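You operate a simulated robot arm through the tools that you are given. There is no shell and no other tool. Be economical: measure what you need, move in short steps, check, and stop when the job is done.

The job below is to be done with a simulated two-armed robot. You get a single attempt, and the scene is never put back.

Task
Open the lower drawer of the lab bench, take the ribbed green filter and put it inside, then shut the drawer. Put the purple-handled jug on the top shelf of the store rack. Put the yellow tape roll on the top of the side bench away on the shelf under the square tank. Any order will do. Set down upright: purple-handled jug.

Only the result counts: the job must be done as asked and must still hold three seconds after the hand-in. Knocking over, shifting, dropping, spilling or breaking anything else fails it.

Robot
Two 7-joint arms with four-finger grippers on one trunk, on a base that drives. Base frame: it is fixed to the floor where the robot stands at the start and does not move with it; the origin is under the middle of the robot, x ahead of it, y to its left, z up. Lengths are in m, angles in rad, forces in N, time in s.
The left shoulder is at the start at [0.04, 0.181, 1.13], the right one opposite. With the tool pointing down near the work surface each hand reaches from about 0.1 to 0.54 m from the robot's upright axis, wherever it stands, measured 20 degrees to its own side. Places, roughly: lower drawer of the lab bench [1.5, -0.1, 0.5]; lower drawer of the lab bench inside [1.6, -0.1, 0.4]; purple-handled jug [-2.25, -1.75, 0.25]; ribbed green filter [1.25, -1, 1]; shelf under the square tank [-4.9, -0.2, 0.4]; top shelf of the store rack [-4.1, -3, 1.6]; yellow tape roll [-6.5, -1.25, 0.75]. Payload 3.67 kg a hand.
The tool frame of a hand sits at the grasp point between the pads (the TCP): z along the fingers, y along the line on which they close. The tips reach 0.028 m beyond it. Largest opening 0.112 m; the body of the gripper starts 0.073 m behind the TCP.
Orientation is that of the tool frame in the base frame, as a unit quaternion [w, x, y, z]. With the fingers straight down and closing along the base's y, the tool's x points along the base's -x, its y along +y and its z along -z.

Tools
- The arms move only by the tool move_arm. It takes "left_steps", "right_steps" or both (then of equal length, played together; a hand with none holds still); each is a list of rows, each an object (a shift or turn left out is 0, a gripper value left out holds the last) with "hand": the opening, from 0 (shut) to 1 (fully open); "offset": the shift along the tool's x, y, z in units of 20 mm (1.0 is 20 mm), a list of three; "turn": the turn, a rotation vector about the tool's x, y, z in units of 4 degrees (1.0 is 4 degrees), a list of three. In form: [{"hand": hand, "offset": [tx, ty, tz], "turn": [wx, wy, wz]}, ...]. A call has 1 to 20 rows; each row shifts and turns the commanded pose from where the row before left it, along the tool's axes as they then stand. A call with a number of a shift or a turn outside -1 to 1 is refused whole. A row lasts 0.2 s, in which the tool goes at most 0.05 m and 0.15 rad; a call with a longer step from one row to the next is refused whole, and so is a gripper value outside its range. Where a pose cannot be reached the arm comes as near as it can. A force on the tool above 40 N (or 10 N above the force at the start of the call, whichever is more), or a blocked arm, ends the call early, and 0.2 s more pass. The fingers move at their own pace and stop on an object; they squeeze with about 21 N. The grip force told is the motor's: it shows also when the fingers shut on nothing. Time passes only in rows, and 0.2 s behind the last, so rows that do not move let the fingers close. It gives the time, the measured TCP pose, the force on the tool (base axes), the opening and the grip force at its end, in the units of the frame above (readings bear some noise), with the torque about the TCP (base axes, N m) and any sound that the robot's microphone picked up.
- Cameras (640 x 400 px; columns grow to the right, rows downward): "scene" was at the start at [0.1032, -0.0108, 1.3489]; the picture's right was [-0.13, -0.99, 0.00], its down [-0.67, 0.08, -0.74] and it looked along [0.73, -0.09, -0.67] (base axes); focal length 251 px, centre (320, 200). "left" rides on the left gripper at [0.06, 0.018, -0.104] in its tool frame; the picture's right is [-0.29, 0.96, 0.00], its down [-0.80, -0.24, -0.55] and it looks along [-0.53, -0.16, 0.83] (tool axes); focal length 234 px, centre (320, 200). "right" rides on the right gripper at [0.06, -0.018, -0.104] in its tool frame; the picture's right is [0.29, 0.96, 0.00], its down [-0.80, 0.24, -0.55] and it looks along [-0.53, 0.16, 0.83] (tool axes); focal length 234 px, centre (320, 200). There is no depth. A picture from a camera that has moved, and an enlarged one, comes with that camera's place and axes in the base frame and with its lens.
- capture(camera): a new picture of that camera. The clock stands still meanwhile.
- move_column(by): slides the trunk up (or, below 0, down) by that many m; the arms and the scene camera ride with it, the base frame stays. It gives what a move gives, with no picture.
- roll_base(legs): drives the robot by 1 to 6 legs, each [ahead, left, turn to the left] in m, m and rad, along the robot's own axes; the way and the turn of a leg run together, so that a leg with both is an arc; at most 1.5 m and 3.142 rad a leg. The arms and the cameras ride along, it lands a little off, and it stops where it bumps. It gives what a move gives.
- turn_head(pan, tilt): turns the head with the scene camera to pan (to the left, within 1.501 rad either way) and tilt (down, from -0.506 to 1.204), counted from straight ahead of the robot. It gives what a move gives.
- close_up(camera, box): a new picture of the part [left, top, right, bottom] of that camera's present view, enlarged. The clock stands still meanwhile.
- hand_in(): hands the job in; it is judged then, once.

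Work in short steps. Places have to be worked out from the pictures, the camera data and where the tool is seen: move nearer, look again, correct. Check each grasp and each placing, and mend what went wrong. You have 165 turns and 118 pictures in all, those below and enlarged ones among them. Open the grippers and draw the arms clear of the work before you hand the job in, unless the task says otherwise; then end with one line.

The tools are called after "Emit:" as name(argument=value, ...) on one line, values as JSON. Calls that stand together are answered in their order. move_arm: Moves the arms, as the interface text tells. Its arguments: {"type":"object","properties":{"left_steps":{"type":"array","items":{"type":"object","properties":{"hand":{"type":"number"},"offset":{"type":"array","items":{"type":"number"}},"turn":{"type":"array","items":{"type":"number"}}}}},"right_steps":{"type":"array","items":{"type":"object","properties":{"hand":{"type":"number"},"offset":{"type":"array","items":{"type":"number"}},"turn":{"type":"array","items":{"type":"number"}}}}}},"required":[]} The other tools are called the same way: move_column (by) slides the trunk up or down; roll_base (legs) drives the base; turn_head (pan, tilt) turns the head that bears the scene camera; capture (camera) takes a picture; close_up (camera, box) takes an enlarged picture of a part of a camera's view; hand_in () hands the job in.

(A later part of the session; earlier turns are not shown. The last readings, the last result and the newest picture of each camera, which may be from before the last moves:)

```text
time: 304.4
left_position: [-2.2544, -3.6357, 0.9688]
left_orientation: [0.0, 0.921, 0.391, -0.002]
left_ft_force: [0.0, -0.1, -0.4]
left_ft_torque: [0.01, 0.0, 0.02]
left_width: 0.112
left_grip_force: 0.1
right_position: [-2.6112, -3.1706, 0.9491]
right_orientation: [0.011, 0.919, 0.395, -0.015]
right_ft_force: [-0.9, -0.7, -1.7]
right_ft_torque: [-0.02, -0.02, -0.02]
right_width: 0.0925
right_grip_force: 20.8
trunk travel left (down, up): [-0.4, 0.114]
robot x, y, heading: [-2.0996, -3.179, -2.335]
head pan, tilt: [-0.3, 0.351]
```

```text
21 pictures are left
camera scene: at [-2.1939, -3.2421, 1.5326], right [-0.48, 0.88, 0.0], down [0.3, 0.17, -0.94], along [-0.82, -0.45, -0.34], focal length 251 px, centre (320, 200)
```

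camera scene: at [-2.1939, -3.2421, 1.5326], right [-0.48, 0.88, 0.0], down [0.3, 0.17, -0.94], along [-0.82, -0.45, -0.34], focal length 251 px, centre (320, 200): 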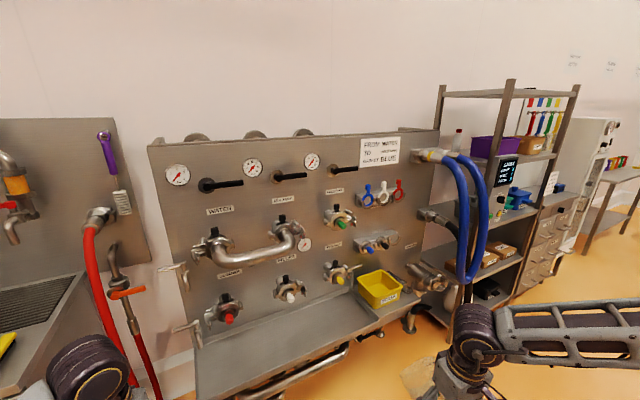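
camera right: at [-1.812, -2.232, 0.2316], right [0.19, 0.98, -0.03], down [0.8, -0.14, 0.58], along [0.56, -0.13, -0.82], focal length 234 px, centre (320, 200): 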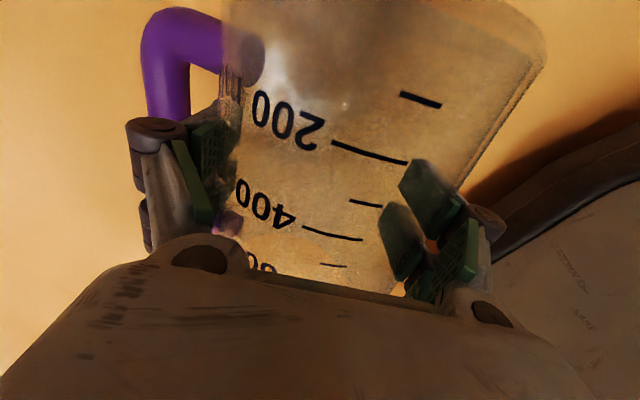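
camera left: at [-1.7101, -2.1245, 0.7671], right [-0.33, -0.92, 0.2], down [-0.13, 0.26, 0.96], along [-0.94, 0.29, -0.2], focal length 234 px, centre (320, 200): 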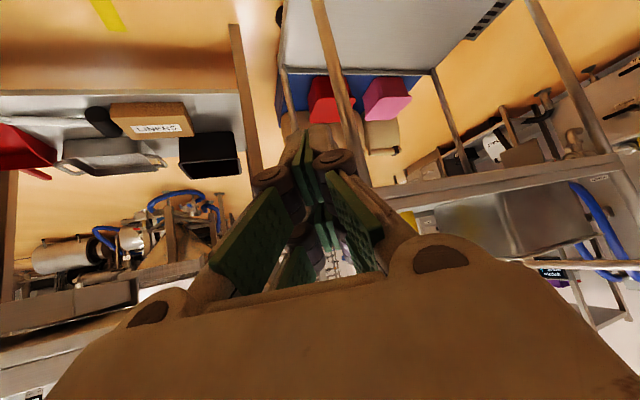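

Rack located: front edge faces +l with corners A≈(-3.87,-3.06), B≈(-4.44,-2.69), top z≈1.6. I raise the trunk, lift the jug higher and tuck the left arm before passing between cart and valve panel.

Emit:
move_column(by=0.11)

Emit:
move_arm(left_steps=[{"offset": [1, 0, -0.6]}, {"offset": [1, 0, -0.6]}, {"offset": [1, 0, -0.6]}, {"offset": [1, 0, -0.6]}, {"offset": [1, 0, -0.6]}, {"offset": [1, 0, -0.6]}, {}, {}], right_steps=[{"offset": [0, 0.6, -1]}, {"offset": [0, 0.6, -1]}, {"offset": [0, 0.6, -1]}, {"offset": [0, 0.6, -1]}, {"offset": [0, 0.6, -1]}, {"offset": [0, 0.6, -1]}, {"offset": [0, 0.6, 0]}, {"offset": [0, 0.6, 0]}])

Emit:
roll_base(legs=[[0, 0, -1.378], [0, 0.1, 0]])

Emit:
turn_head(pan=0.2, tilt=0.5)

Emit:
capture(camera="scene")

```text
time: 305.8
left_position: [-2.2546, -3.6359, 1.0805]
left_orientation: [0.001, 0.921, 0.39, -0.001]
left_ft_force: [0.7, 0.7, -0.5]
left_ft_torque: [0.01, 0.02, -0.03]
left_width: 0.1119
left_grip_force: 0.0
right_position: [-2.6099, -3.1707, 1.059]
right_orientation: [0.011, 0.919, 0.395, -0.016]
right_ft_force: [-0.6, -0.1, -1.4]
right_ft_torque: [-0.02, -0.04, 0.0]
right_width: 0.0922
right_grip_force: 21.2
trunk travel left (down, up): [-0.51, 0.004]
robot x, y, heading: [-2.101, -3.1811, -2.338]
head pan, tilt: [-0.3, 0.351]
```

```text
time: 307.6
left_position: [-2.1847, -3.5597, 1.1517]
left_orientation: [-0.001, 0.92, 0.391, -0.001]
left_ft_force: [0.0, -0.1, -0.3]
left_ft_torque: [0.01, 0.0, 0.03]
left_width: 0.1119
left_grip_force: 0.1
left hand out of reach, approached as far as the arm can: row 6
right_position: [-2.5386, -3.2352, 1.18]
right_orientation: [0.01, 0.919, 0.395, -0.016]
right_ft_force: [0.5, 0.1, -1.2]
right_ft_torque: [0.0, -0.03, -0.03]
right_width: 0.0923
right_grip_force: 21.3
right hand out of reach, approached as far as the arm can: row 8
trunk travel left (down, up): [-0.51, 0.004]
robot x, y, heading: [-2.0993, -3.1814, -2.338]
head pan, tilt: [-0.3, 0.351]
```

```text
time: 312.5
left_position: [-2.5375, -3.2522, 1.1518]
left_orientation: [0.0, 0.96, -0.281, -0.001]
left_ft_force: [0.6, -0.2, 0.4]
left_ft_torque: [-0.01, -0.04, -0.02]
left_width: 0.1119
left_grip_force: 0.0
right_position: [-2.2899, -2.841, 1.1799]
right_orientation: [0.0, 0.961, -0.276, -0.019]
right_ft_force: [0.3, 0.8, -1.7]
right_ft_torque: [-0.05, 0.08, -0.04]
right_width: 0.0923
right_grip_force: 21.2
trunk travel left (down, up): [-0.51, 0.004]
robot x, y, heading: [-2.1492, -3.267, 2.574]
head pan, tilt: [-0.3, 0.351]
```

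```text
time: 313.5
left_position: [-2.5386, -3.2539, 1.1512]
left_orientation: [-0.002, 0.96, -0.281, 0.0]
left_ft_force: [0.6, 0.9, -0.5]
left_ft_torque: [-0.02, -0.01, 0.0]
left_width: 0.1122
left_grip_force: 0.0
right_position: [-2.2909, -2.8432, 1.181]
right_orientation: [-0.001, 0.961, -0.276, -0.019]
right_ft_force: [0.6, 0.6, 0.1]
right_ft_torque: [0.0, 0.03, -0.01]
right_width: 0.0922
right_grip_force: 20.9
trunk travel left (down, up): [-0.51, 0.004]
robot x, y, heading: [-2.1494, -3.2671, 2.572]
head pan, tilt: [0.201, 0.499]
```

```text
20 pictures are left
camera scene: at [-2.2538, -3.2233, 1.629], right [0.36, 0.93, 0.0], down [0.45, -0.17, -0.88], along [-0.82, 0.32, -0.48], focal length 251 px, centre (320, 200)
```

scene: 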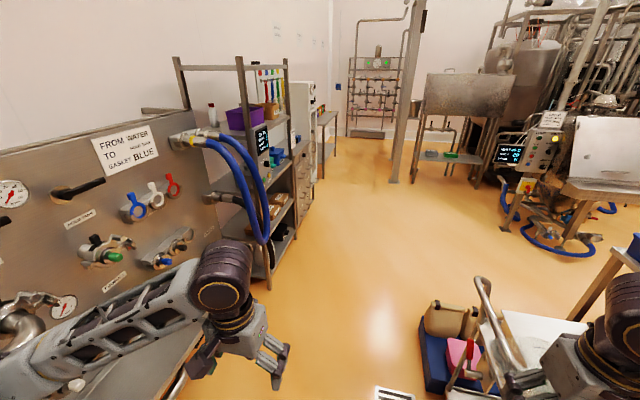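

Corridor ahead is clear. Drive forward past the cart to stand off the rack, then turn left to face it.

Emit:
roll_base(legs=[[1.2, 0, 0], [0.55, 0, 0], [0, 0, 1.568]])

Emit:
turn_head(pan=-0.1, tilt=0.15)

Emit:
capture(camera="scene")

```text
time: 327.1
left_position: [-3.6717, -2.6714, 1.1516]
left_orientation: [-0.001, 0.878, 0.479, -0.002]
left_ft_force: [-0.7, -0.6, 0.0]
left_ft_torque: [0.01, -0.03, -0.01]
left_width: 0.112
left_grip_force: 0.1
right_position: [-4.0824, -2.4232, 1.1798]
right_orientation: [0.013, 0.876, 0.482, -0.015]
right_ft_force: [0.0, 0.6, -1.7]
right_ft_torque: [-0.06, -0.04, 0.0]
right_width: 0.0922
right_grip_force: 20.7
trunk travel left (down, up): [-0.51, 0.004]
robot x, y, heading: [-3.6592, -2.2845, -2.141]
head pan, tilt: [0.201, 0.499]
```

```text
time: 327.9
left_position: [-3.6722, -2.6712, 1.1515]
left_orientation: [0.0, 0.878, 0.478, -0.002]
left_ft_force: [0.9, 0.1, -0.5]
left_ft_torque: [-0.02, -0.01, 0.0]
left_width: 0.112
left_grip_force: 0.0
right_position: [-4.0826, -2.4226, 1.1793]
right_orientation: [0.014, 0.876, 0.483, -0.014]
right_ft_force: [-0.2, -0.1, -0.8]
right_ft_torque: [-0.02, -0.01, 0.01]
right_width: 0.0923
right_grip_force: 21.0
trunk travel left (down, up): [-0.51, 0.004]
robot x, y, heading: [-3.6565, -2.2832, -2.135]
head pan, tilt: [-0.099, 0.15]
```

```text
19 pictures are left
camera scene: at [-3.7271, -2.3746, 1.6613], right [-0.78, 0.62, 0.0], down [0.09, 0.12, -0.99], along [-0.61, -0.77, -0.15], focal length 251 px, centre (320, 200)
```

scene: 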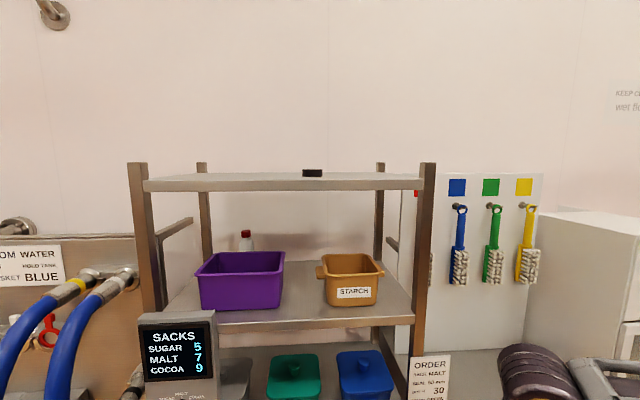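

I'm facing the rack; top shelf surface z≈1.61, front edge ~0.77 m ahead, a small black item at its rear centre. I pitch the right hand up ~80° while raising it so the jug becomes upright.

Emit:
move_arm(right_steps=[{"offset": [-0.4, 0, -0.9], "turn": [0, -1, 0]}, {"offset": [-0.46, 0, -0.87], "turn": [0, -1, 0]}, {"offset": [-0.52, 0, -0.84], "turn": [0, -1, 0]}, {"offset": [-0.57, 0, -0.8], "turn": [0, -1, 0]}, {"offset": [-0.63, 0, -0.75], "turn": [0, -1, 0]}, {"offset": [-0.68, 0, -0.71], "turn": [0, -1, 0]}, {"offset": [-0.73, 0, -0.66], "turn": [0, -1, 0]}, {"offset": [-0.77, 0, -0.6], "turn": [0, -1, 0]}, {"offset": [-0.82, 0, -0.55], "turn": [0, -1, 0]}, {"offset": [-0.85, 0, -0.49], "turn": [0, -1, 0]}, {"offset": [-0.89, 0, -0.43], "turn": [0, -1, 0]}, {"offset": [-0.91, 0, -0.37], "turn": [0, -1, 0]}, {"offset": [-0.94, 0, -0.3], "turn": [0, -1, 0]}, {"offset": [-0.96, 0, -0.24], "turn": [0, -1, 0]}, {"offset": [-0.97, 0, -0.17], "turn": [0, -1, 0]}, {"offset": [-0.98, 0, -0.1], "turn": [0, -1, 0]}, {"offset": [-0.98, 0, -0.04], "turn": [0, -1, 0]}, {"offset": [-0.98, 0, 0.03], "turn": [0, -1, 0]}, {"offset": [-0.98, 0, 0.1], "turn": [0, -1, 0]}, {"offset": [-0.97, 0, 0.17], "turn": [0, -1, 0]}])

Emit:
turn_head(pan=-0.5, tilt=0.2)

Emit:
capture(camera="scene")

```text
time: 332.1
left_position: [-3.6724, -2.6714, 1.1512]
left_orientation: [0.0, 0.878, 0.478, -0.001]
left_ft_force: [-0.3, -0.3, 0.7]
left_ft_torque: [0.01, 0.0, 0.0]
left_width: 0.112
left_grip_force: 0.0
right_position: [-4.1789, -2.5659, 1.5509]
right_orientation: [0.32, 0.661, 0.362, -0.574]
right_ft_force: [0.6, -0.2, -1.1]
right_ft_torque: [-0.01, -0.05, 0.04]
right_width: 0.092
right_grip_force: 21.0
right hand out of reach, approached as far as the arm can: row 1, 2, 3, 4, 5, 7
trunk travel left (down, up): [-0.51, 0.004]
robot x, y, heading: [-3.6569, -2.2856, -2.145]
head pan, tilt: [-0.099, 0.15]
```

```text
time: 332.9
left_position: [-3.6713, -2.6715, 1.1503]
left_orientation: [0.0, 0.878, 0.479, -0.001]
left_ft_force: [0.7, 0.5, 0.3]
left_ft_torque: [0.03, -0.04, 0.0]
left_width: 0.1118
left_grip_force: 0.0
right_position: [-4.1774, -2.5651, 1.5509]
right_orientation: [0.32, 0.662, 0.361, -0.574]
right_ft_force: [0.1, -0.6, -1.5]
right_ft_torque: [-0.03, -0.07, 0.0]
right_width: 0.0923
right_grip_force: 21.7
trunk travel left (down, up): [-0.51, 0.004]
robot x, y, heading: [-3.6553, -2.2853, -2.142]
head pan, tilt: [-0.499, 0.201]
```

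```text
18 pictures are left
camera scene: at [-3.7513, -2.3466, 1.6567], right [-0.48, 0.88, 0.0], down [0.17, 0.1, -0.98], along [-0.86, -0.47, -0.2], focal length 251 px, centre (320, 200)
```

scene: 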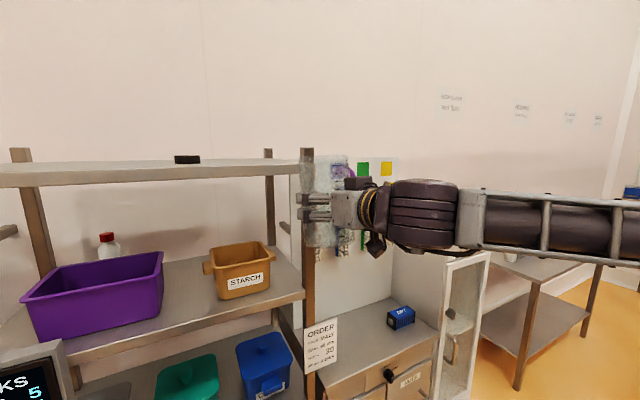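

Jug is upright (8° lean). I raise it above the shelf level and shift 7 cm left, clear of the right post, then extend forward partly.

Emit:
move_arm(right_steps=[{"offset": [-0.98, 0.4, -0.13]}, {"offset": [-0.98, 0.4, -0.13]}, {"offset": [-0.98, 0.4, -0.13]}, {"offset": [-0.98, 0.4, -0.13]}, {"offset": [-0.98, 0.4, -0.13]}, {"offset": [-0.98, 0.4, -0.13]}, {"offset": [-0.98, 0.4, -0.13]}, {"offset": [-0.98, 0.4, -0.13]}, {"offset": [-0.98, 0.3, -0.13]}])

Emit:
move_arm(right_steps=[{"offset": [-0.13, 0, 0.9]}, {"offset": [-0.13, 0, 0.9]}, {"offset": [-0.13, 0, 0.9]}, {"offset": [-0.13, 0, 0.9]}, {"offset": [-0.13, 0, 0.9]}, {"offset": [-0.13, 0, 0.9]}])

Emit:
capture(camera="scene")

```text
time: 334.9
left_position: [-3.6724, -2.6717, 1.1499]
left_orientation: [-0.001, 0.877, 0.48, -0.002]
left_ft_force: [-0.3, -0.5, -0.5]
left_ft_torque: [0.03, 0.02, 0.02]
left_width: 0.1119
left_grip_force: 0.0
right_position: [-4.1221, -2.6051, 1.7302]
right_orientation: [0.32, 0.662, 0.362, -0.573]
right_ft_force: [0.0, 0.3, -1.1]
right_ft_torque: [-0.02, -0.05, -0.01]
right_width: 0.092
right_grip_force: 20.6
trunk travel left (down, up): [-0.51, 0.004]
robot x, y, heading: [-3.6573, -2.2801, -2.143]
head pan, tilt: [-0.499, 0.201]
```

```text
time: 336.4
left_position: [-3.673, -2.672, 1.1512]
left_orientation: [-0.001, 0.878, 0.478, -0.001]
left_ft_force: [-0.4, -1.1, 1.1]
left_ft_torque: [0.01, -0.04, -0.01]
left_width: 0.1117
left_grip_force: 0.0
right_position: [-4.1806, -2.6986, 1.7277]
right_orientation: [0.319, 0.662, 0.362, -0.574]
right_ft_force: [-0.7, -1.0, -1.5]
right_ft_torque: [-0.03, -0.03, 0.02]
right_width: 0.0919
right_grip_force: 21.2
trunk travel left (down, up): [-0.51, 0.004]
robot x, y, heading: [-3.6589, -2.2857, -2.141]
head pan, tilt: [-0.499, 0.201]
```

```text
17 pictures are left
camera scene: at [-3.7523, -2.3478, 1.6566], right [-0.48, 0.88, 0.0], down [0.18, 0.1, -0.98], along [-0.86, -0.47, -0.2], focal length 251 px, centre (320, 200)
```

scene: 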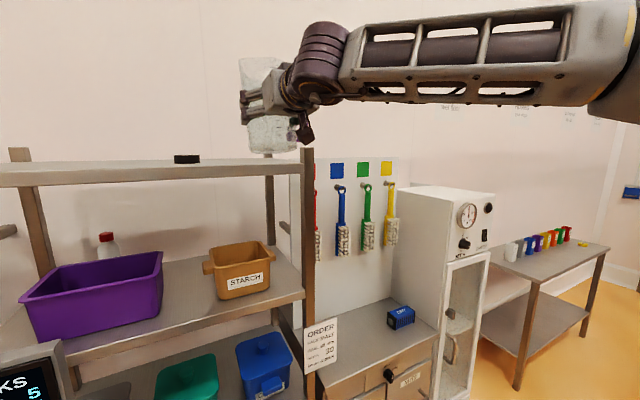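

Jug bottom is about 5 cm above shelf level. I roll forward 0.1 and check with the right-hand camera.

Emit:
roll_base(legs=[[0.1, 0, 0]])

Emit:
capture(camera="right")

```text
time: 337.5
left_position: [-3.7227, -2.7508, 1.1518]
left_orientation: [0.001, 0.878, 0.478, -0.003]
left_ft_force: [-0.3, 0.4, -0.2]
left_ft_torque: [-0.07, 0.01, -0.01]
left_width: 0.1121
left_grip_force: 0.1
right_position: [-4.2295, -2.7728, 1.7318]
right_orientation: [0.32, 0.661, 0.361, -0.575]
right_ft_force: [1.0, 0.5, -1.8]
right_ft_torque: [-0.01, -0.04, 0.0]
right_width: 0.0921
right_grip_force: 20.9
trunk travel left (down, up): [-0.51, 0.004]
robot x, y, heading: [-3.7104, -2.3687, -2.141]
head pan, tilt: [-0.499, 0.201]
```

```text
16 pictures are left
camera right: at [-4.1855, -2.6694, 1.6872], right [0.83, -0.48, -0.28], down [0.43, 0.25, 0.87], along [-0.35, -0.84, 0.42], focal length 234 px, centre (320, 200)
```

right: 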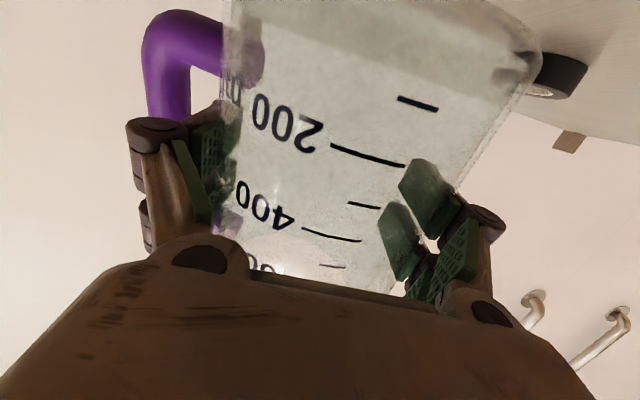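

Shelf surface, rear edge and black item are visible; front edge ≈ l -4.59. Extend 5 cm more, then lower slowly until contact.

Emit:
move_arm(right_steps=[{"offset": [-0.12, 0, 0.83]}, {"offset": [-0.12, 0, 0.83]}, {"offset": [-0.12, 0, 0.83]}, {"offset": [0.5, 0, 0.07]}, {"offset": [0.5, 0, 0.07]}, {"offset": [0.5, 0, 0.07]}, {"offset": [0.3, 0, 0.04]}])

Emit:
capture(camera="scene")

```text
time: 339.1
left_position: [-3.7245, -2.7495, 1.1526]
left_orientation: [0.0, 0.878, 0.478, -0.002]
left_ft_force: [-0.3, 0.3, -0.1]
left_ft_torque: [-0.01, 0.01, 0.0]
left_width: 0.1121
left_grip_force: 0.0
right_position: [-4.2555, -2.8158, 1.6991]
right_orientation: [0.321, 0.66, 0.361, -0.576]
right_ft_force: [0.7, 3.2, 16.7]
right_ft_torque: [-0.29, 0.19, -0.03]
right_width: 0.0923
right_grip_force: 20.9
trunk travel left (down, up): [-0.51, 0.004]
robot x, y, heading: [-3.7109, -2.3658, -2.144]
head pan, tilt: [-0.499, 0.201]
```

```text
15 pictures are left
camera scene: at [-3.8013, -2.4251, 1.6571], right [-0.48, 0.88, 0.0], down [0.17, 0.09, -0.98], along [-0.86, -0.47, -0.2], focal length 251 px, centre (320, 200)
```

scene: 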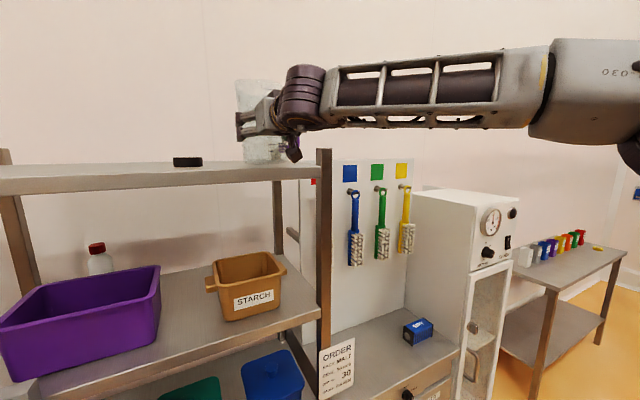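

Contact is at the jug's base (far edge). I level it 4° more, then open and check.

Emit:
move_arm(right_steps=[{"offset": [-0.15, 0, 0]}, {"turn": [0, -0.5, 0]}, {"turn": [0, -0.5, 0]}, {"offset": [0.1, 0, 0]}])

Emit:
move_arm(right_steps=[{"hand": 0.88}, {"hand": 0.95}, {}, {}])

Emit:
capture(camera="right")

```text
time: 340.1
left_position: [-3.7248, -2.7529, 1.1519]
left_orientation: [0.0, 0.878, 0.478, -0.001]
left_ft_force: [0.5, -0.3, -0.5]
left_ft_torque: [0.0, 0.03, -0.02]
left_width: 0.1117
left_grip_force: 0.1
right_position: [-4.2588, -2.8188, 1.696]
right_orientation: [0.332, 0.641, 0.349, -0.597]
right_ft_force: [-0.7, -0.7, 10.0]
right_ft_torque: [-0.39, 0.24, 0.0]
right_width: 0.0923
right_grip_force: 21.1
trunk travel left (down, up): [-0.51, 0.004]
robot x, y, heading: [-3.709, -2.3638, -2.145]
head pan, tilt: [-0.499, 0.201]
```

```text
time: 341.1
left_position: [-3.7246, -2.7534, 1.1515]
left_orientation: [-0.001, 0.878, 0.478, -0.001]
left_ft_force: [-1.2, 0.6, 0.0]
left_ft_torque: [0.0, 0.01, 0.0]
left_width: 0.1123
left_grip_force: 0.0
right_position: [-4.2593, -2.8206, 1.6946]
right_orientation: [0.332, 0.641, 0.349, -0.597]
right_ft_force: [0.5, -0.9, -0.1]
right_ft_torque: [0.01, -0.01, -0.03]
right_width: 0.1064
right_grip_force: 0.1
trunk travel left (down, up): [-0.51, 0.004]
robot x, y, heading: [-3.7103, -2.3644, -2.145]
head pan, tilt: [-0.499, 0.201]
```

```text
14 pictures are left
camera right: at [-4.2173, -2.7196, 1.6425], right [0.82, -0.5, -0.28], down [0.46, 0.3, 0.83], along [-0.33, -0.82, 0.47], focal length 234 px, centre (320, 200)
```

right: 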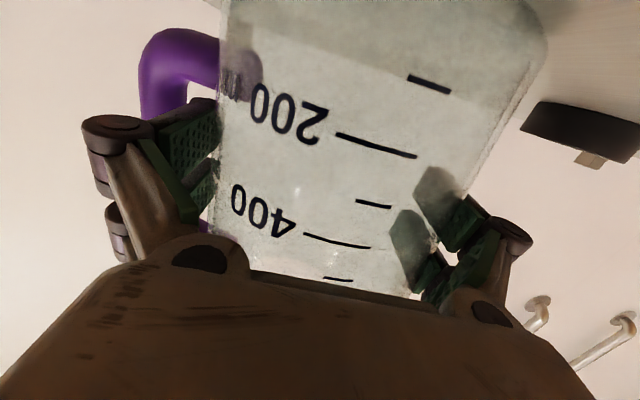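

Jug stands on the shelf, no force. I withdraw straight back along the tool axis.

Emit:
move_arm(right_steps=[{"offset": [0, 0, -0.4]}, {"offset": [0, 0, -0.4]}, {"offset": [0, 0, -0.5]}, {"offset": [0, 0, -0.6]}, {"offset": [0, 0, -0.8]}, {"offset": [0, 0, -0.8]}, {"offset": [0, 0, -1]}, {"offset": [0, 0, -1]}, {"offset": [0, 0, -1]}])

Emit:
roll_base(legs=[[-0.2, 0, 0]])

Emit:
turn_head(pan=-0.25, tilt=0.05)

Emit:
capture(camera="scene")

```text
time: 343.1
left_position: [-3.7248, -2.7514, 1.1513]
left_orientation: [0.0, 0.878, 0.478, -0.003]
left_ft_force: [0.7, 0.7, 0.2]
left_ft_torque: [-0.05, 0.0, 0.0]
left_width: 0.1123
left_grip_force: 0.0
right_position: [-4.1909, -2.7089, 1.7045]
right_orientation: [0.332, 0.641, 0.349, -0.597]
right_ft_force: [0.9, -0.4, 0.1]
right_ft_torque: [0.0, 0.0, 0.0]
right_width: 0.1067
right_grip_force: 0.0
trunk travel left (down, up): [-0.51, 0.004]
robot x, y, heading: [-3.7133, -2.3679, -2.145]
head pan, tilt: [-0.499, 0.201]
```

```text
time: 344.7
left_position: [-3.6188, -2.5853, 1.1497]
left_orientation: [-0.001, 0.88, 0.475, 0.001]
left_ft_force: [-0.1, -0.2, -0.2]
left_ft_torque: [0.04, -0.02, -0.02]
left_width: 0.1122
left_grip_force: 0.1
right_position: [-4.0861, -2.5417, 1.7025]
right_orientation: [0.33, 0.643, 0.349, -0.597]
right_ft_force: [-0.5, -0.2, -0.6]
right_ft_torque: [-0.01, 0.0, 0.01]
right_width: 0.1061
right_grip_force: 0.1
trunk travel left (down, up): [-0.51, 0.004]
robot x, y, heading: [-3.5962, -2.1942, -2.151]
head pan, tilt: [-0.499, 0.201]
```

```text
time: 345.5
left_position: [-3.617, -2.5823, 1.1517]
left_orientation: [-0.001, 0.88, 0.475, -0.001]
left_ft_force: [0.5, 0.6, 0.3]
left_ft_torque: [0.04, 0.0, 0.0]
left_width: 0.1122
left_grip_force: 0.1
right_position: [-4.0824, -2.5366, 1.7039]
right_orientation: [0.33, 0.643, 0.348, -0.597]
right_ft_force: [-0.1, 0.1, 0.4]
right_ft_torque: [0.03, 0.01, 0.0]
right_width: 0.1065
right_grip_force: 0.2
trunk travel left (down, up): [-0.51, 0.004]
robot x, y, heading: [-3.6047, -2.1965, -2.152]
head pan, tilt: [-0.25, 0.051]
```

```text
13 pictures are left
camera scene: at [-3.6782, -2.2741, 1.6707], right [-0.68, 0.74, 0.0], down [0.04, 0.03, -1.0], along [-0.74, -0.67, -0.05], focal length 251 px, centre (320, 200)
```

scene: 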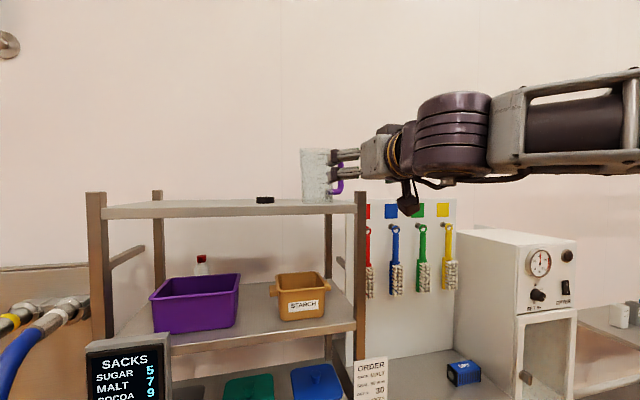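

The purple-handled jug stands on the top shelf. Now fold the right arm back to tool-down (reverse of the lifting path) and drive toward the side bench with the tape roll.

Emit:
move_arm(right_steps=[{"hand": 1, "offset": [0.97, 0, -0.17], "turn": [0, 1, 0]}, {"offset": [0.98, 0, -0.1], "turn": [0, 1, 0]}, {"offset": [0.98, 0, -0.03], "turn": [0, 1, 0]}, {"offset": [0.98, 0, 0.04], "turn": [0, 1, 0]}, {"offset": [0.98, 0, 0.1], "turn": [0, 1, 0]}, {"offset": [0.97, 0, 0.17], "turn": [0, 1, 0]}, {"offset": [0.96, 0, 0.24], "turn": [0, 1, 0]}, {"offset": [0.94, 0, 0.3], "turn": [0, 1, 0]}, {"offset": [0.91, 0, 0.37], "turn": [0, 1, 0]}, {"offset": [0.89, 0, 0.43], "turn": [0, 1, 0]}, {"offset": [0.85, 0, 0.49], "turn": [0, 1, 0]}, {"offset": [0.82, 0, 0.55], "turn": [0, 1, 0]}, {"offset": [0.77, 0, 0.6], "turn": [0, 1, 0]}, {"offset": [0.73, 0, 0.66], "turn": [0, 1, 0]}, {"offset": [0.68, 0, 0.71], "turn": [0, 1, 0]}, {"offset": [0.63, 0, 0.75], "turn": [0, 1, 0]}, {"offset": [0.57, 0, 0.8], "turn": [0, 1, 0]}, {"offset": [0.52, 0, 0.84], "turn": [0, 1, 0]}, {"offset": [0.46, 0, 0.87], "turn": [0, 1, 0]}, {"offset": [0.4, 0, 0.9], "turn": [0, 1, 0]}])

Emit:
roll_base(legs=[[-0.1, 0, 0], [0, 0, -1.563], [1.4, 0, 0]])

Emit:
turn_head(pan=0.25, tilt=0.35)

Emit:
capture(camera="scene")

```text
time: 349.7
left_position: [-3.6166, -2.5844, 1.1514]
left_orientation: [0.0, 0.879, 0.476, -0.002]
left_ft_force: [0.3, -0.1, -0.7]
left_ft_torque: [0.0, -0.03, -0.02]
left_width: 0.1121
left_grip_force: 0.1
right_position: [-4.0324, -2.461, 1.3219]
right_orientation: [0.029, 0.876, 0.479, -0.044]
right_ft_force: [0.8, -0.5, -0.4]
right_ft_torque: [0.01, -0.04, 0.02]
right_width: 0.1122
right_grip_force: 0.0
trunk travel left (down, up): [-0.51, 0.004]
robot x, y, heading: [-3.5994, -2.1953, -2.147]
head pan, tilt: [-0.25, 0.051]
```

```text
time: 361.8
left_position: [-5.0893, -1.3226, 1.1518]
left_orientation: [-0.002, 0.956, -0.293, -0.001]
left_ft_force: [-0.4, -0.1, 0.1]
left_ft_torque: [-0.02, -0.01, 0.01]
left_width: 0.1118
left_grip_force: 0.1
right_position: [-4.9584, -0.9099, 1.3212]
right_orientation: [-0.011, 0.956, -0.289, -0.053]
right_ft_force: [0.7, 0.3, -0.2]
right_ft_torque: [0.0, 0.01, 0.04]
right_width: 0.1122
right_grip_force: 0.0
trunk travel left (down, up): [-0.51, 0.004]
robot x, y, heading: [-4.6985, -1.3426, 2.547]
head pan, tilt: [-0.25, 0.051]
```

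```text
time: 362.8
left_position: [-5.0894, -1.322, 1.1507]
left_orientation: [0.001, 0.956, -0.293, 0.0]
left_ft_force: [0.4, 0.5, -0.4]
left_ft_torque: [-0.02, -0.01, 0.0]
left_width: 0.1121
left_grip_force: 0.1
right_position: [-4.9581, -0.9099, 1.321]
right_orientation: [-0.012, 0.956, -0.289, -0.051]
right_ft_force: [-0.1, 0.5, -0.1]
right_ft_torque: [-0.03, -0.02, -0.02]
right_width: 0.1119
right_grip_force: 0.0
trunk travel left (down, up): [-0.51, 0.004]
robot x, y, heading: [-4.7002, -1.3453, 2.547]
head pan, tilt: [0.25, 0.351]
```

```text
12 pictures are left
camera scene: at [-4.8069, -1.3018, 1.6427], right [0.34, 0.94, 0.0], down [0.32, -0.12, -0.94], along [-0.88, 0.32, -0.34], focal length 251 px, centre (320, 200)
```

scene: 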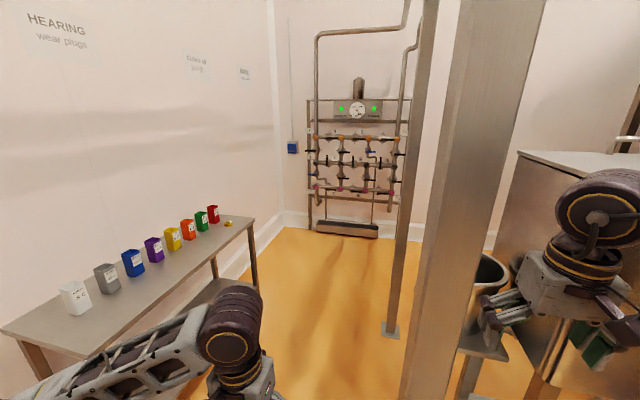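

Tape roll located at ≈(-6.585,-1.367,0.86), bench edge l≈-4.57. A column stands close on the right, so I shift left first, drive along the bench and turn to face it.

Emit:
roll_base(legs=[[0, 0.43, 0.022], [1.37, 0, 0], [0, 0, 1.571]])

Emit:
turn_head(pan=-0.3, tilt=0.85)

Emit:
capture(camera="scene")

```text
time: 368.6
left_position: [-5.7357, -1.335, 1.1539]
left_orientation: [-0.004, 0.929, -0.371, -0.002]
left_ft_force: [-6.5, 0.2, -3.2]
left_ft_torque: [-0.01, -0.66, 0.02]
left_width: 0.112
left_grip_force: 0.0
right_position: [-5.5385, -0.9546, 1.3263]
right_orientation: [-0.017, 0.929, -0.366, -0.058]
right_ft_force: [-0.6, 3.7, 2.8]
right_ft_torque: [-0.39, -0.12, 0.03]
right_width: 0.1119
right_grip_force: 0.1
trunk travel left (down, up): [-0.51, 0.004]
robot x, y, heading: [-5.3587, -1.4217, 2.384]
head pan, tilt: [0.25, 0.351]
stopped in leg 2: the robot was blocked; the commanded pose is now the measured one
```

```text
time: 369.5
left_position: [-5.7295, -1.3426, 1.1547]
left_orientation: [-0.002, 0.93, -0.368, -0.006]
left_ft_force: [-0.7, 0.1, -0.2]
left_ft_torque: [0.01, 0.02, -0.01]
left_width: 0.1118
left_grip_force: 0.0
right_position: [-5.5355, -0.9581, 1.323]
right_orientation: [-0.016, 0.931, -0.36, -0.054]
right_ft_force: [-0.1, -0.2, -0.1]
right_ft_torque: [0.03, 0.0, 0.0]
right_width: 0.1122
right_grip_force: 0.0
trunk travel left (down, up): [-0.51, 0.004]
robot x, y, heading: [-5.3578, -1.4215, 2.392]
head pan, tilt: [-0.3, 0.85]
```

```text
11 pictures are left
camera scene: at [-5.3973, -1.3527, 1.6002], right [0.87, 0.5, -0.01], down [0.37, -0.65, -0.67], along [-0.34, 0.58, -0.74], focal length 251 px, centre (320, 200)
```

scene: 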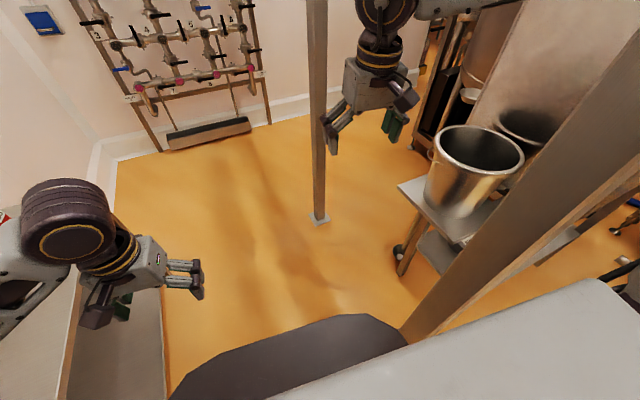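

My right elbow touched a column. I ease left away from it, turn to face the bench here, then slide right along it.

Emit:
roll_base(legs=[[-0.03, 0.09, 0], [0, 0, 1.748], [0, -0.8, 0]])

Emit:
turn_head(pan=-0.35, tilt=0.8)

Emit:
capture(camera="scene")

```text
time: 379.3
left_position: [-6.0845, -1.4599, 1.1505]
left_orientation: [-0.001, 0.881, 0.474, 0.001]
left_ft_force: [0.1, 0.4, -0.4]
left_ft_torque: [0.01, 0.0, -0.01]
left_width: 0.1119
left_grip_force: 0.1
right_position: [-6.4956, -1.3355, 1.3181]
right_orientation: [0.026, 0.875, 0.481, -0.042]
right_ft_force: [0.1, 0.5, 0.8]
right_ft_torque: [0.01, 0.03, -0.01]
right_width: 0.1121
right_grip_force: 0.0
trunk travel left (down, up): [-0.51, 0.004]
robot x, y, heading: [-6.0646, -1.0676, -2.146]
head pan, tilt: [-0.3, 0.85]
```

```text
time: 379.9
left_position: [-6.0844, -1.4601, 1.1505]
left_orientation: [-0.001, 0.88, 0.475, 0.0]
left_ft_force: [-1.1, -0.6, 0.3]
left_ft_torque: [0.02, 0.02, 0.01]
left_width: 0.1122
left_grip_force: 0.0
right_position: [-6.4958, -1.3359, 1.3174]
right_orientation: [0.027, 0.875, 0.481, -0.043]
right_ft_force: [-1.0, 0.2, -0.3]
right_ft_torque: [0.0, 0.01, -0.02]
right_width: 0.1119
right_grip_force: 0.1
trunk travel left (down, up): [-0.51, 0.004]
robot x, y, heading: [-6.0625, -1.0709, -2.151]
head pan, tilt: [-0.351, 0.799]
```

```text
10 pictures are left
camera scene: at [-6.1376, -1.1355, 1.6031], right [-0.6, 0.8, 0.0], down [0.57, 0.43, -0.7], along [-0.56, -0.42, -0.72], focal length 251 px, centre (320, 200)
```

scene: 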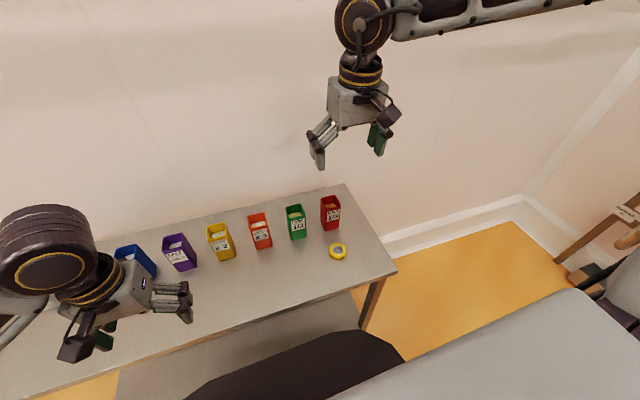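

Tape seen at ≈(-6.56,-1.375). I level the right tool, move above the tape and lower to about 0.1 m over it.

Emit:
move_arm(right_steps=[{"hand": 0.85, "offset": [-0.6, -0.3, 1], "turn": [0, 0.7, 0]}, {"offset": [-0.6, -0.3, 1], "turn": [0, 0.7, 0]}, {"offset": [-0.6, -0.3, 1]}, {"offset": [-0.6, -0.3, 1]}, {"offset": [-0.6, -0.3, 1]}, {"offset": [-0.4, -0.2, 1]}, {"offset": [0, 0, 1]}, {"offset": [0, 0, 1]}, {"offset": [0, 0, 1]}, {"offset": [0, 0, 1]}, {"offset": [0, 0, 1]}, {"offset": [0, 0, 1]}, {"offset": [0, 0, 1]}, {"offset": [0, 0, 1]}, {"offset": [0, 0, 1]}, {"offset": [0, 0, 1]}])

Emit:
capture(camera="right")

```text
time: 383.3
left_position: [-6.0838, -1.4601, 1.1496]
left_orientation: [-0.001, 0.88, 0.474, 0.001]
left_ft_force: [-0.4, -1.1, 0.9]
left_ft_torque: [0.02, 0.0, -0.05]
left_width: 0.1122
left_grip_force: 0.1
right_position: [-6.5622, -1.3794, 0.9984]
right_orientation: [0.003, 0.876, 0.482, 0.002]
right_ft_force: [-0.1, 0.2, 0.5]
right_ft_torque: [0.0, -0.01, 0.03]
right_width: 0.0953
right_grip_force: 0.1
trunk travel left (down, up): [-0.51, 0.004]
robot x, y, heading: [-6.0625, -1.0716, -2.148]
head pan, tilt: [-0.351, 0.799]
```

```text
9 pictures are left
camera right: at [-6.5467, -1.3201, 1.1035], right [0.96, -0.27, 0.01], down [-0.23, -0.8, 0.56], along [-0.15, -0.54, -0.83], focal length 234 px, centre (320, 200)
```

right: 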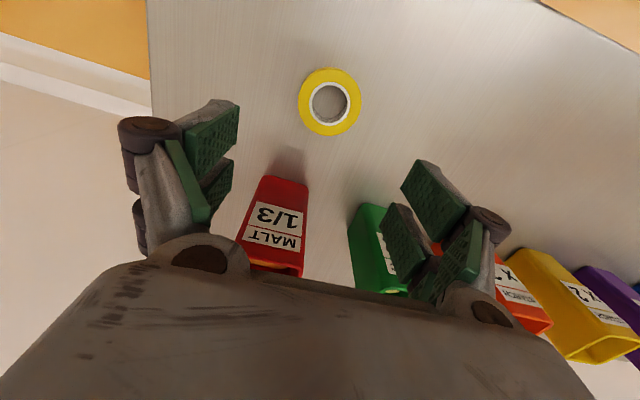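

Small correction (15 mm back, 6 mm left) and lower around the tape roll.

Emit:
move_arm(right_steps=[{"offset": [0.4, 0.15, 0.5]}, {"offset": [0.37, 0.13, 0.8]}, {"offset": [0, 0, 0.8]}, {"offset": [0, 0, 0.8]}, {"offset": [0, 0, 0.8]}, {"offset": [0, 0, 0.8]}, {"offset": [0, 0, 0.8]}, {"offset": [0, 0, 0.4]}, {"offset": [0, 0, 0.3]}, {"offset": [0, 0, 0.3]}, {"offset": [0, 0, 0.3]}])

Emit:
capture(camera="right")

```text
time: 385.7
left_position: [-6.0838, -1.4611, 1.1492]
left_orientation: [-0.001, 0.881, 0.474, 0.001]
left_ft_force: [-0.4, -0.1, -0.2]
left_ft_torque: [0.02, 0.01, 0.01]
left_width: 0.1124
left_grip_force: 0.1
right_position: [-6.5582, -1.3239, 0.928]
right_orientation: [0.004, 0.876, 0.482, 0.001]
right_ft_force: [0.3, -0.4, 0.9]
right_ft_torque: [0.0, 0.0, -0.01]
right_width: 0.0953
right_grip_force: 0.1
right hand out of reach, approached as far as the arm can: row 3, 4, 5, 6, 7, 8, 9, 10, 11
trunk travel left (down, up): [-0.51, 0.004]
robot x, y, heading: [-6.0669, -1.0712, -2.153]
head pan, tilt: [-0.351, 0.799]
```

```text
8 pictures are left
camera right: at [-6.542, -1.2638, 1.0326], right [0.96, -0.27, 0.01], down [-0.23, -0.8, 0.56], along [-0.15, -0.54, -0.83], focal length 234 px, centre (320, 200)
```

right: 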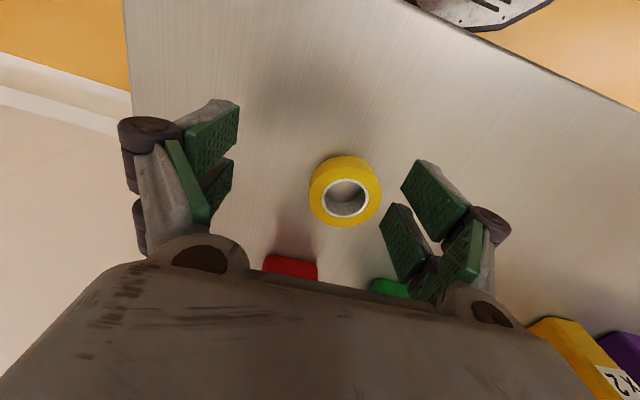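

The arm runs out of reach at this trunk height. I raise the right hand, lower the trunk 0.15, and re-approach.

Emit:
move_arm(right_steps=[{"offset": [0, 0, -1]}, {"offset": [0, 0, -1]}, {"offset": [0, 0, -1]}, {"offset": [0, 0, -1]}, {"offset": [0, 0, -1]}, {"offset": [0, 0, -1]}, {"offset": [0, 0, -1]}, {"offset": [0, 0, -1]}])

Emit:
move_column(by=-0.15)

```text
time: 387.5
left_position: [-6.0849, -1.4599, 1.1503]
left_orientation: [-0.001, 0.88, 0.474, 0.0]
left_ft_force: [-0.3, 0.2, -0.8]
left_ft_torque: [0.0, 0.02, 0.0]
left_width: 0.1119
left_grip_force: 0.1
right_position: [-6.558, -1.3233, 1.0888]
right_orientation: [0.002, 0.876, 0.483, 0.002]
right_ft_force: [-0.2, 0.2, -0.7]
right_ft_torque: [-0.04, -0.03, 0.0]
right_width: 0.0955
right_grip_force: 0.1
trunk travel left (down, up): [-0.51, 0.004]
robot x, y, heading: [-6.0631, -1.0713, -2.146]
head pan, tilt: [-0.351, 0.799]
```

```text
time: 389.2
left_position: [-6.0844, -1.4593, 0.9994]
left_orientation: [-0.002, 0.88, 0.474, 0.0]
left_ft_force: [-0.1, 0.2, -0.1]
left_ft_torque: [-0.02, 0.0, 0.0]
left_width: 0.112
left_grip_force: 0.1
right_position: [-6.5575, -1.3234, 0.9388]
right_orientation: [0.003, 0.876, 0.481, 0.0]
right_ft_force: [-0.6, -0.5, 0.4]
right_ft_torque: [0.01, 0.0, -0.02]
right_width: 0.0953
right_grip_force: 0.1
trunk travel left (down, up): [-0.36, 0.154]
robot x, y, heading: [-6.0629, -1.0695, -2.15]
head pan, tilt: [-0.351, 0.799]
```

Emit:
move_arm(right_steps=[{"offset": [-0.6, 0.55, 0]}, {"offset": [-0.6, 0.55, 0]}, {"offset": [-0.6, 0.5, 0.3]}, {"offset": [0, 0, 0.6]}, {"offset": [0, 0, 0.6]}, {"offset": [0, 0, 0.5]}, {"offset": [0, 0, 0.4]}, {"offset": [0, 0, 0.3]}, {"offset": [0, 0, 0.3]}, {"offset": [0, 0, 0.2]}])

Emit:
capture(camera="right")

```text
time: 391.4
left_position: [-6.0839, -1.4595, 1.0012]
left_orientation: [-0.001, 0.881, 0.474, 0.0]
left_ft_force: [-0.7, 0.3, 0.3]
left_ft_torque: [-0.02, -0.02, 0.01]
left_width: 0.1117
left_grip_force: 0.1
right_position: [-6.5491, -1.3727, 0.8752]
right_orientation: [0.004, 0.876, 0.482, -0.001]
right_ft_force: [0.6, -0.3, 8.6]
right_ft_torque: [0.37, 0.33, -0.01]
right_width: 0.0986
right_grip_force: 3.0
trunk travel left (down, up): [-0.36, 0.154]
robot x, y, heading: [-6.0605, -1.0703, -2.146]
head pan, tilt: [-0.351, 0.799]
```

```text
7 pictures are left
camera right: at [-6.5336, -1.3112, 0.9796], right [0.96, -0.27, 0.0], down [-0.23, -0.8, 0.56], along [-0.15, -0.54, -0.83], focal length 234 px, centre (320, 200)
```

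right: 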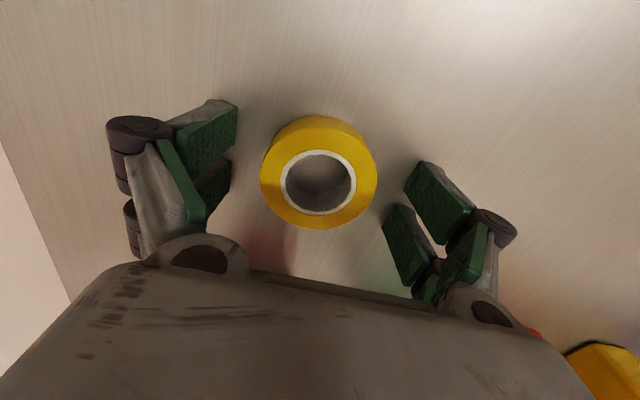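

Fingertips just touch the bench with the roll centred. Lift 2 mm, close, and raise.

Emit:
move_arm(right_steps=[{"offset": [0, 0, -0.15]}, {"hand": 0.5}, {"hand": 0}, {}, {}, {"offset": [0, 0, -0.5]}, {"offset": [0, 0, -1]}, {"offset": [0, 0, -1]}, {"offset": [0, 0, -1]}, {"offset": [0, 0, -1]}, {"offset": [0, 0, -1]}, {"offset": [0, 0, -1]}])

```text
time: 392.3
left_position: [-6.082, -1.4588, 1.0011]
left_orientation: [0.0, 0.881, 0.474, -0.001]
left_ft_force: [1.1, 0.6, 0.1]
left_ft_torque: [-0.05, -0.01, 0.02]
left_width: 0.1121
left_grip_force: 0.1
right_position: [-6.5526, -1.3713, 0.8867]
right_orientation: [0.003, 0.877, 0.481, -0.007]
right_ft_force: [-5.8, 5.3, 41.4]
right_ft_torque: [0.98, -0.18, 0.23]
right_width: 0.0555
right_grip_force: 28.8
trunk travel left (down, up): [-0.36, 0.154]
robot x, y, heading: [-6.061, -1.0719, -2.146]
head pan, tilt: [-0.351, 0.799]
stopped in row 4 (right hand): the force on the tool passed its limit at 47 N (the readings are from after the stop); the commanded pose is now the measured one
```

The tips pressed the bench while closing, but the roll is gripped (55 mm). Lift now.

Emit:
move_arm(right_steps=[{"offset": [0, 0, -0.3]}, {"offset": [0, 0, -0.6]}, {"offset": [0, 0, -1]}, {"offset": [0, 0, -1]}, {"offset": [0, 0, -1]}, {"offset": [0, 0, -1]}, {"offset": [0, 0, -1]}, {"offset": [0, 0, -1]}, {"offset": [0, 0, -1]}])

Emit:
capture(camera="right")

```text
time: 394.3
left_position: [-6.0846, -1.4602, 1.0006]
left_orientation: [0.0, 0.881, 0.474, 0.0]
left_ft_force: [-0.1, 0.0, -0.9]
left_ft_torque: [0.0, -0.03, -0.01]
left_width: 0.1119
left_grip_force: 0.0
right_position: [-6.5534, -1.3691, 1.039]
right_orientation: [0.001, 0.876, 0.482, 0.0]
right_ft_force: [-0.9, -0.1, -0.5]
right_ft_torque: [0.0, 0.03, -0.01]
right_width: 0.0548
right_grip_force: 20.9
trunk travel left (down, up): [-0.36, 0.154]
robot x, y, heading: [-6.0629, -1.0705, -2.149]
head pan, tilt: [-0.351, 0.799]
```

```text
6 pictures are left
camera right: at [-6.5369, -1.3104, 1.1422], right [0.96, -0.27, 0.0], down [-0.22, -0.8, 0.56], along [-0.15, -0.54, -0.83], focal length 234 px, centre (320, 200)
```

right: 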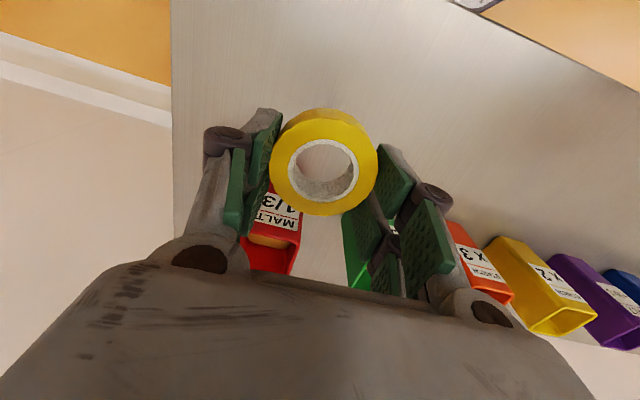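

Tape roll held. I draw the hand in, slide back along the bench, and turn to face the square tank side, staying clear of the column.

Emit:
move_arm(right_steps=[{"offset": [1, 0.3, -0.5]}, {"offset": [1, 0.3, -0.5]}, {"offset": [1, 0.3, -0.5]}, {"offset": [1, 0.3, -0.5]}, {"offset": [1, 0.3, -0.5]}, {"offset": [1, 0.3, -0.5]}, {"offset": [1, 0.3, -0.5]}, {"offset": [1, 0.3, -0.5]}])

Emit:
roll_base(legs=[[0, 1.4, 0], [-0.35, 0.1, 0], [0, 0, 3.14]])

Emit:
turn_head(pan=0.35, tilt=0.55)

Emit:
capture(camera="scene")

```text
time: 396.1
left_position: [-6.0857, -1.4596, 1.0007]
left_orientation: [-0.001, 0.881, 0.474, 0.001]
left_ft_force: [-0.2, -0.3, -0.1]
left_ft_torque: [-0.01, -0.01, 0.01]
left_width: 0.1123
left_grip_force: 0.0
right_position: [-6.4273, -1.2604, 1.1191]
right_orientation: [0.001, 0.877, 0.481, -0.002]
right_ft_force: [-0.6, 0.6, -0.5]
right_ft_torque: [0.0, -0.03, 0.01]
right_width: 0.0548
right_grip_force: 21.1
trunk travel left (down, up): [-0.36, 0.154]
robot x, y, heading: [-6.0599, -1.0701, -2.157]
head pan, tilt: [-0.351, 0.799]
```

```text
time: 413.2
left_position: [-4.5522, -1.2019, 0.9996]
left_orientation: [0.0, -0.442, 0.897, -0.001]
left_ft_force: [0.3, 0.1, 0.4]
left_ft_torque: [0.04, 0.01, 0.01]
left_width: 0.1118
left_grip_force: 0.0
right_position: [-4.2248, -1.4238, 1.1191]
right_orientation: [0.002, -0.451, 0.893, 0.001]
right_ft_force: [0.8, -0.2, -0.4]
right_ft_torque: [-0.01, 0.01, 0.05]
right_width: 0.0549
right_grip_force: 21.0
trunk travel left (down, up): [-0.36, 0.154]
robot x, y, heading: [-4.5981, -1.5903, 0.919]
head pan, tilt: [-0.351, 0.799]
```

```text
time: 414.2
left_position: [-4.5529, -1.2009, 0.9994]
left_orientation: [0.0, -0.443, 0.896, -0.001]
left_ft_force: [1.0, -0.3, 0.4]
left_ft_torque: [0.01, -0.03, 0.0]
left_width: 0.1121
left_grip_force: 0.2
right_position: [-4.2252, -1.4235, 1.1193]
right_orientation: [0.002, -0.45, 0.893, 0.0]
right_ft_force: [-0.4, -0.4, 0.3]
right_ft_torque: [0.0, -0.01, -0.01]
right_width: 0.0554
right_grip_force: 21.2
trunk travel left (down, up): [-0.36, 0.154]
robot x, y, heading: [-4.6017, -1.5897, 0.921]
head pan, tilt: [0.351, 0.55]
```

```text
5 pictures are left
camera scene: at [-4.5642, -1.4876, 1.4741], right [0.95, -0.3, 0.0], down [-0.16, -0.5, -0.85], along [0.25, 0.81, -0.52], focal length 251 px, centre (320, 200)
```

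scene: 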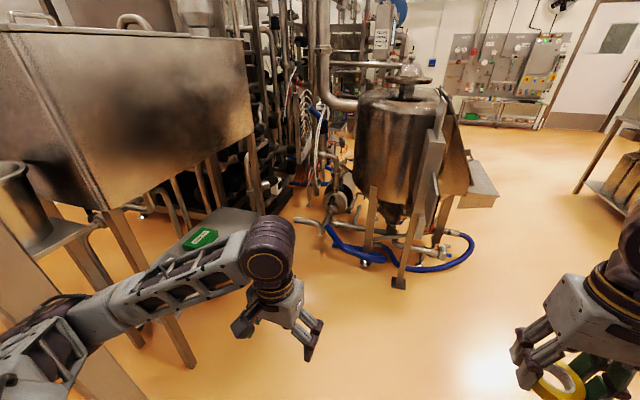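

The square tank's shelf (with a green item) opens toward +f; I'll approach facing -f. Turn here first, slide right, then ease forward and look.

Emit:
roll_base(legs=[[0, 0, 1.65], [0, -0.76, 0], [0.22, 0, 0]])

Emit:
turn_head(pan=-0.2, tilt=0.8)

Emit:
capture(camera="scene")

```text
time: 424.2
left_position: [-4.7294, -0.7899, 0.9994]
left_orientation: [0.0, 0.953, -0.303, 0.001]
left_ft_force: [-1.4, 0.0, -0.4]
left_ft_torque: [0.0, -0.04, 0.0]
left_width: 0.1117
left_grip_force: 0.0
right_position: [-4.5174, -0.4532, 1.1188]
right_orientation: [0.0, 0.955, -0.296, -0.001]
right_ft_force: [0.4, 0.1, -0.9]
right_ft_torque: [-0.01, 0.0, 0.04]
right_width: 0.055
right_grip_force: 21.0
trunk travel left (down, up): [-0.36, 0.154]
robot x, y, heading: [-4.3405, -0.8269, 2.529]
head pan, tilt: [0.351, 0.55]
```

```text
time: 425.2
left_position: [-4.7278, -0.7907, 1.0004]
left_orientation: [0.0, 0.953, -0.303, 0.001]
left_ft_force: [0.9, 0.1, -0.1]
left_ft_torque: [-0.02, 0.02, 0.02]
left_width: 0.1122
left_grip_force: 0.0
right_position: [-4.5182, -0.4536, 1.1177]
right_orientation: [-0.001, 0.955, -0.295, -0.002]
right_ft_force: [0.3, -0.1, -0.4]
right_ft_torque: [-0.01, 0.02, 0.02]
right_width: 0.0552
right_grip_force: 21.2
trunk travel left (down, up): [-0.36, 0.154]
robot x, y, heading: [-4.3439, -0.8252, 2.527]
head pan, tilt: [-0.201, 0.799]
```

```text
4 pictures are left
camera scene: at [-4.411, -0.7559, 1.4529], right [0.73, 0.69, 0.0], down [0.49, -0.52, -0.7], along [-0.48, 0.51, -0.72], focal length 251 px, centre (320, 200)
```

scene: 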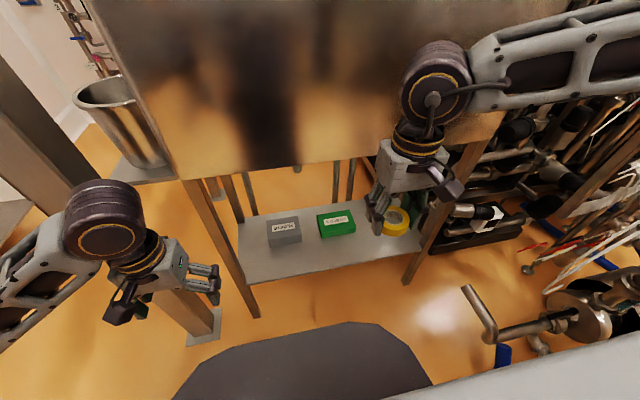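

Clear view: shelf z≈0.38, front edge f≈-3.87, gray box l≈-3.02 and green box l≈-2.75. I'll set the tape near the front between them, at ≈(-4.883,-0.289). Adjust base, lower trunk, and reach out.

Emit:
roll_base(legs=[[0, 0.07, 0.04], [0.18, 0, 0]])

Emit:
move_column(by=-0.36)

```text
time: 427.3
left_position: [-4.9201, -0.764, 0.999]
left_orientation: [-0.001, 0.959, -0.284, 0.0]
left_ft_force: [0.5, -0.3, 0.7]
left_ft_torque: [-0.01, 0.01, -0.03]
left_width: 0.1121
left_grip_force: 0.0
right_position: [-4.7223, -0.4203, 1.1189]
right_orientation: [0.0, 0.961, -0.276, -0.001]
right_ft_force: [0.2, -0.5, -1.0]
right_ft_torque: [0.0, -0.03, 0.02]
right_width: 0.0551
right_grip_force: 20.9
trunk travel left (down, up): [-0.36, 0.154]
robot x, y, heading: [-4.5282, -0.7857, 2.566]
head pan, tilt: [-0.201, 0.799]
```

```text
time: 430.8
left_position: [-4.9192, -0.7646, 0.6411]
left_orientation: [0.0, 0.959, -0.284, 0.0]
left_ft_force: [-0.1, 0.0, -0.6]
left_ft_torque: [0.03, 0.0, 0.03]
left_width: 0.1118
left_grip_force: 0.1
right_position: [-4.7243, -0.4205, 0.7598]
right_orientation: [-0.001, 0.961, -0.275, -0.001]
right_ft_force: [0.7, -1.2, -0.4]
right_ft_torque: [0.03, 0.01, -0.01]
right_width: 0.0548
right_grip_force: 20.6
trunk travel left (down, up): [0.0, 0.514]
robot x, y, heading: [-4.5317, -0.788, 2.566]
head pan, tilt: [-0.201, 0.799]
```

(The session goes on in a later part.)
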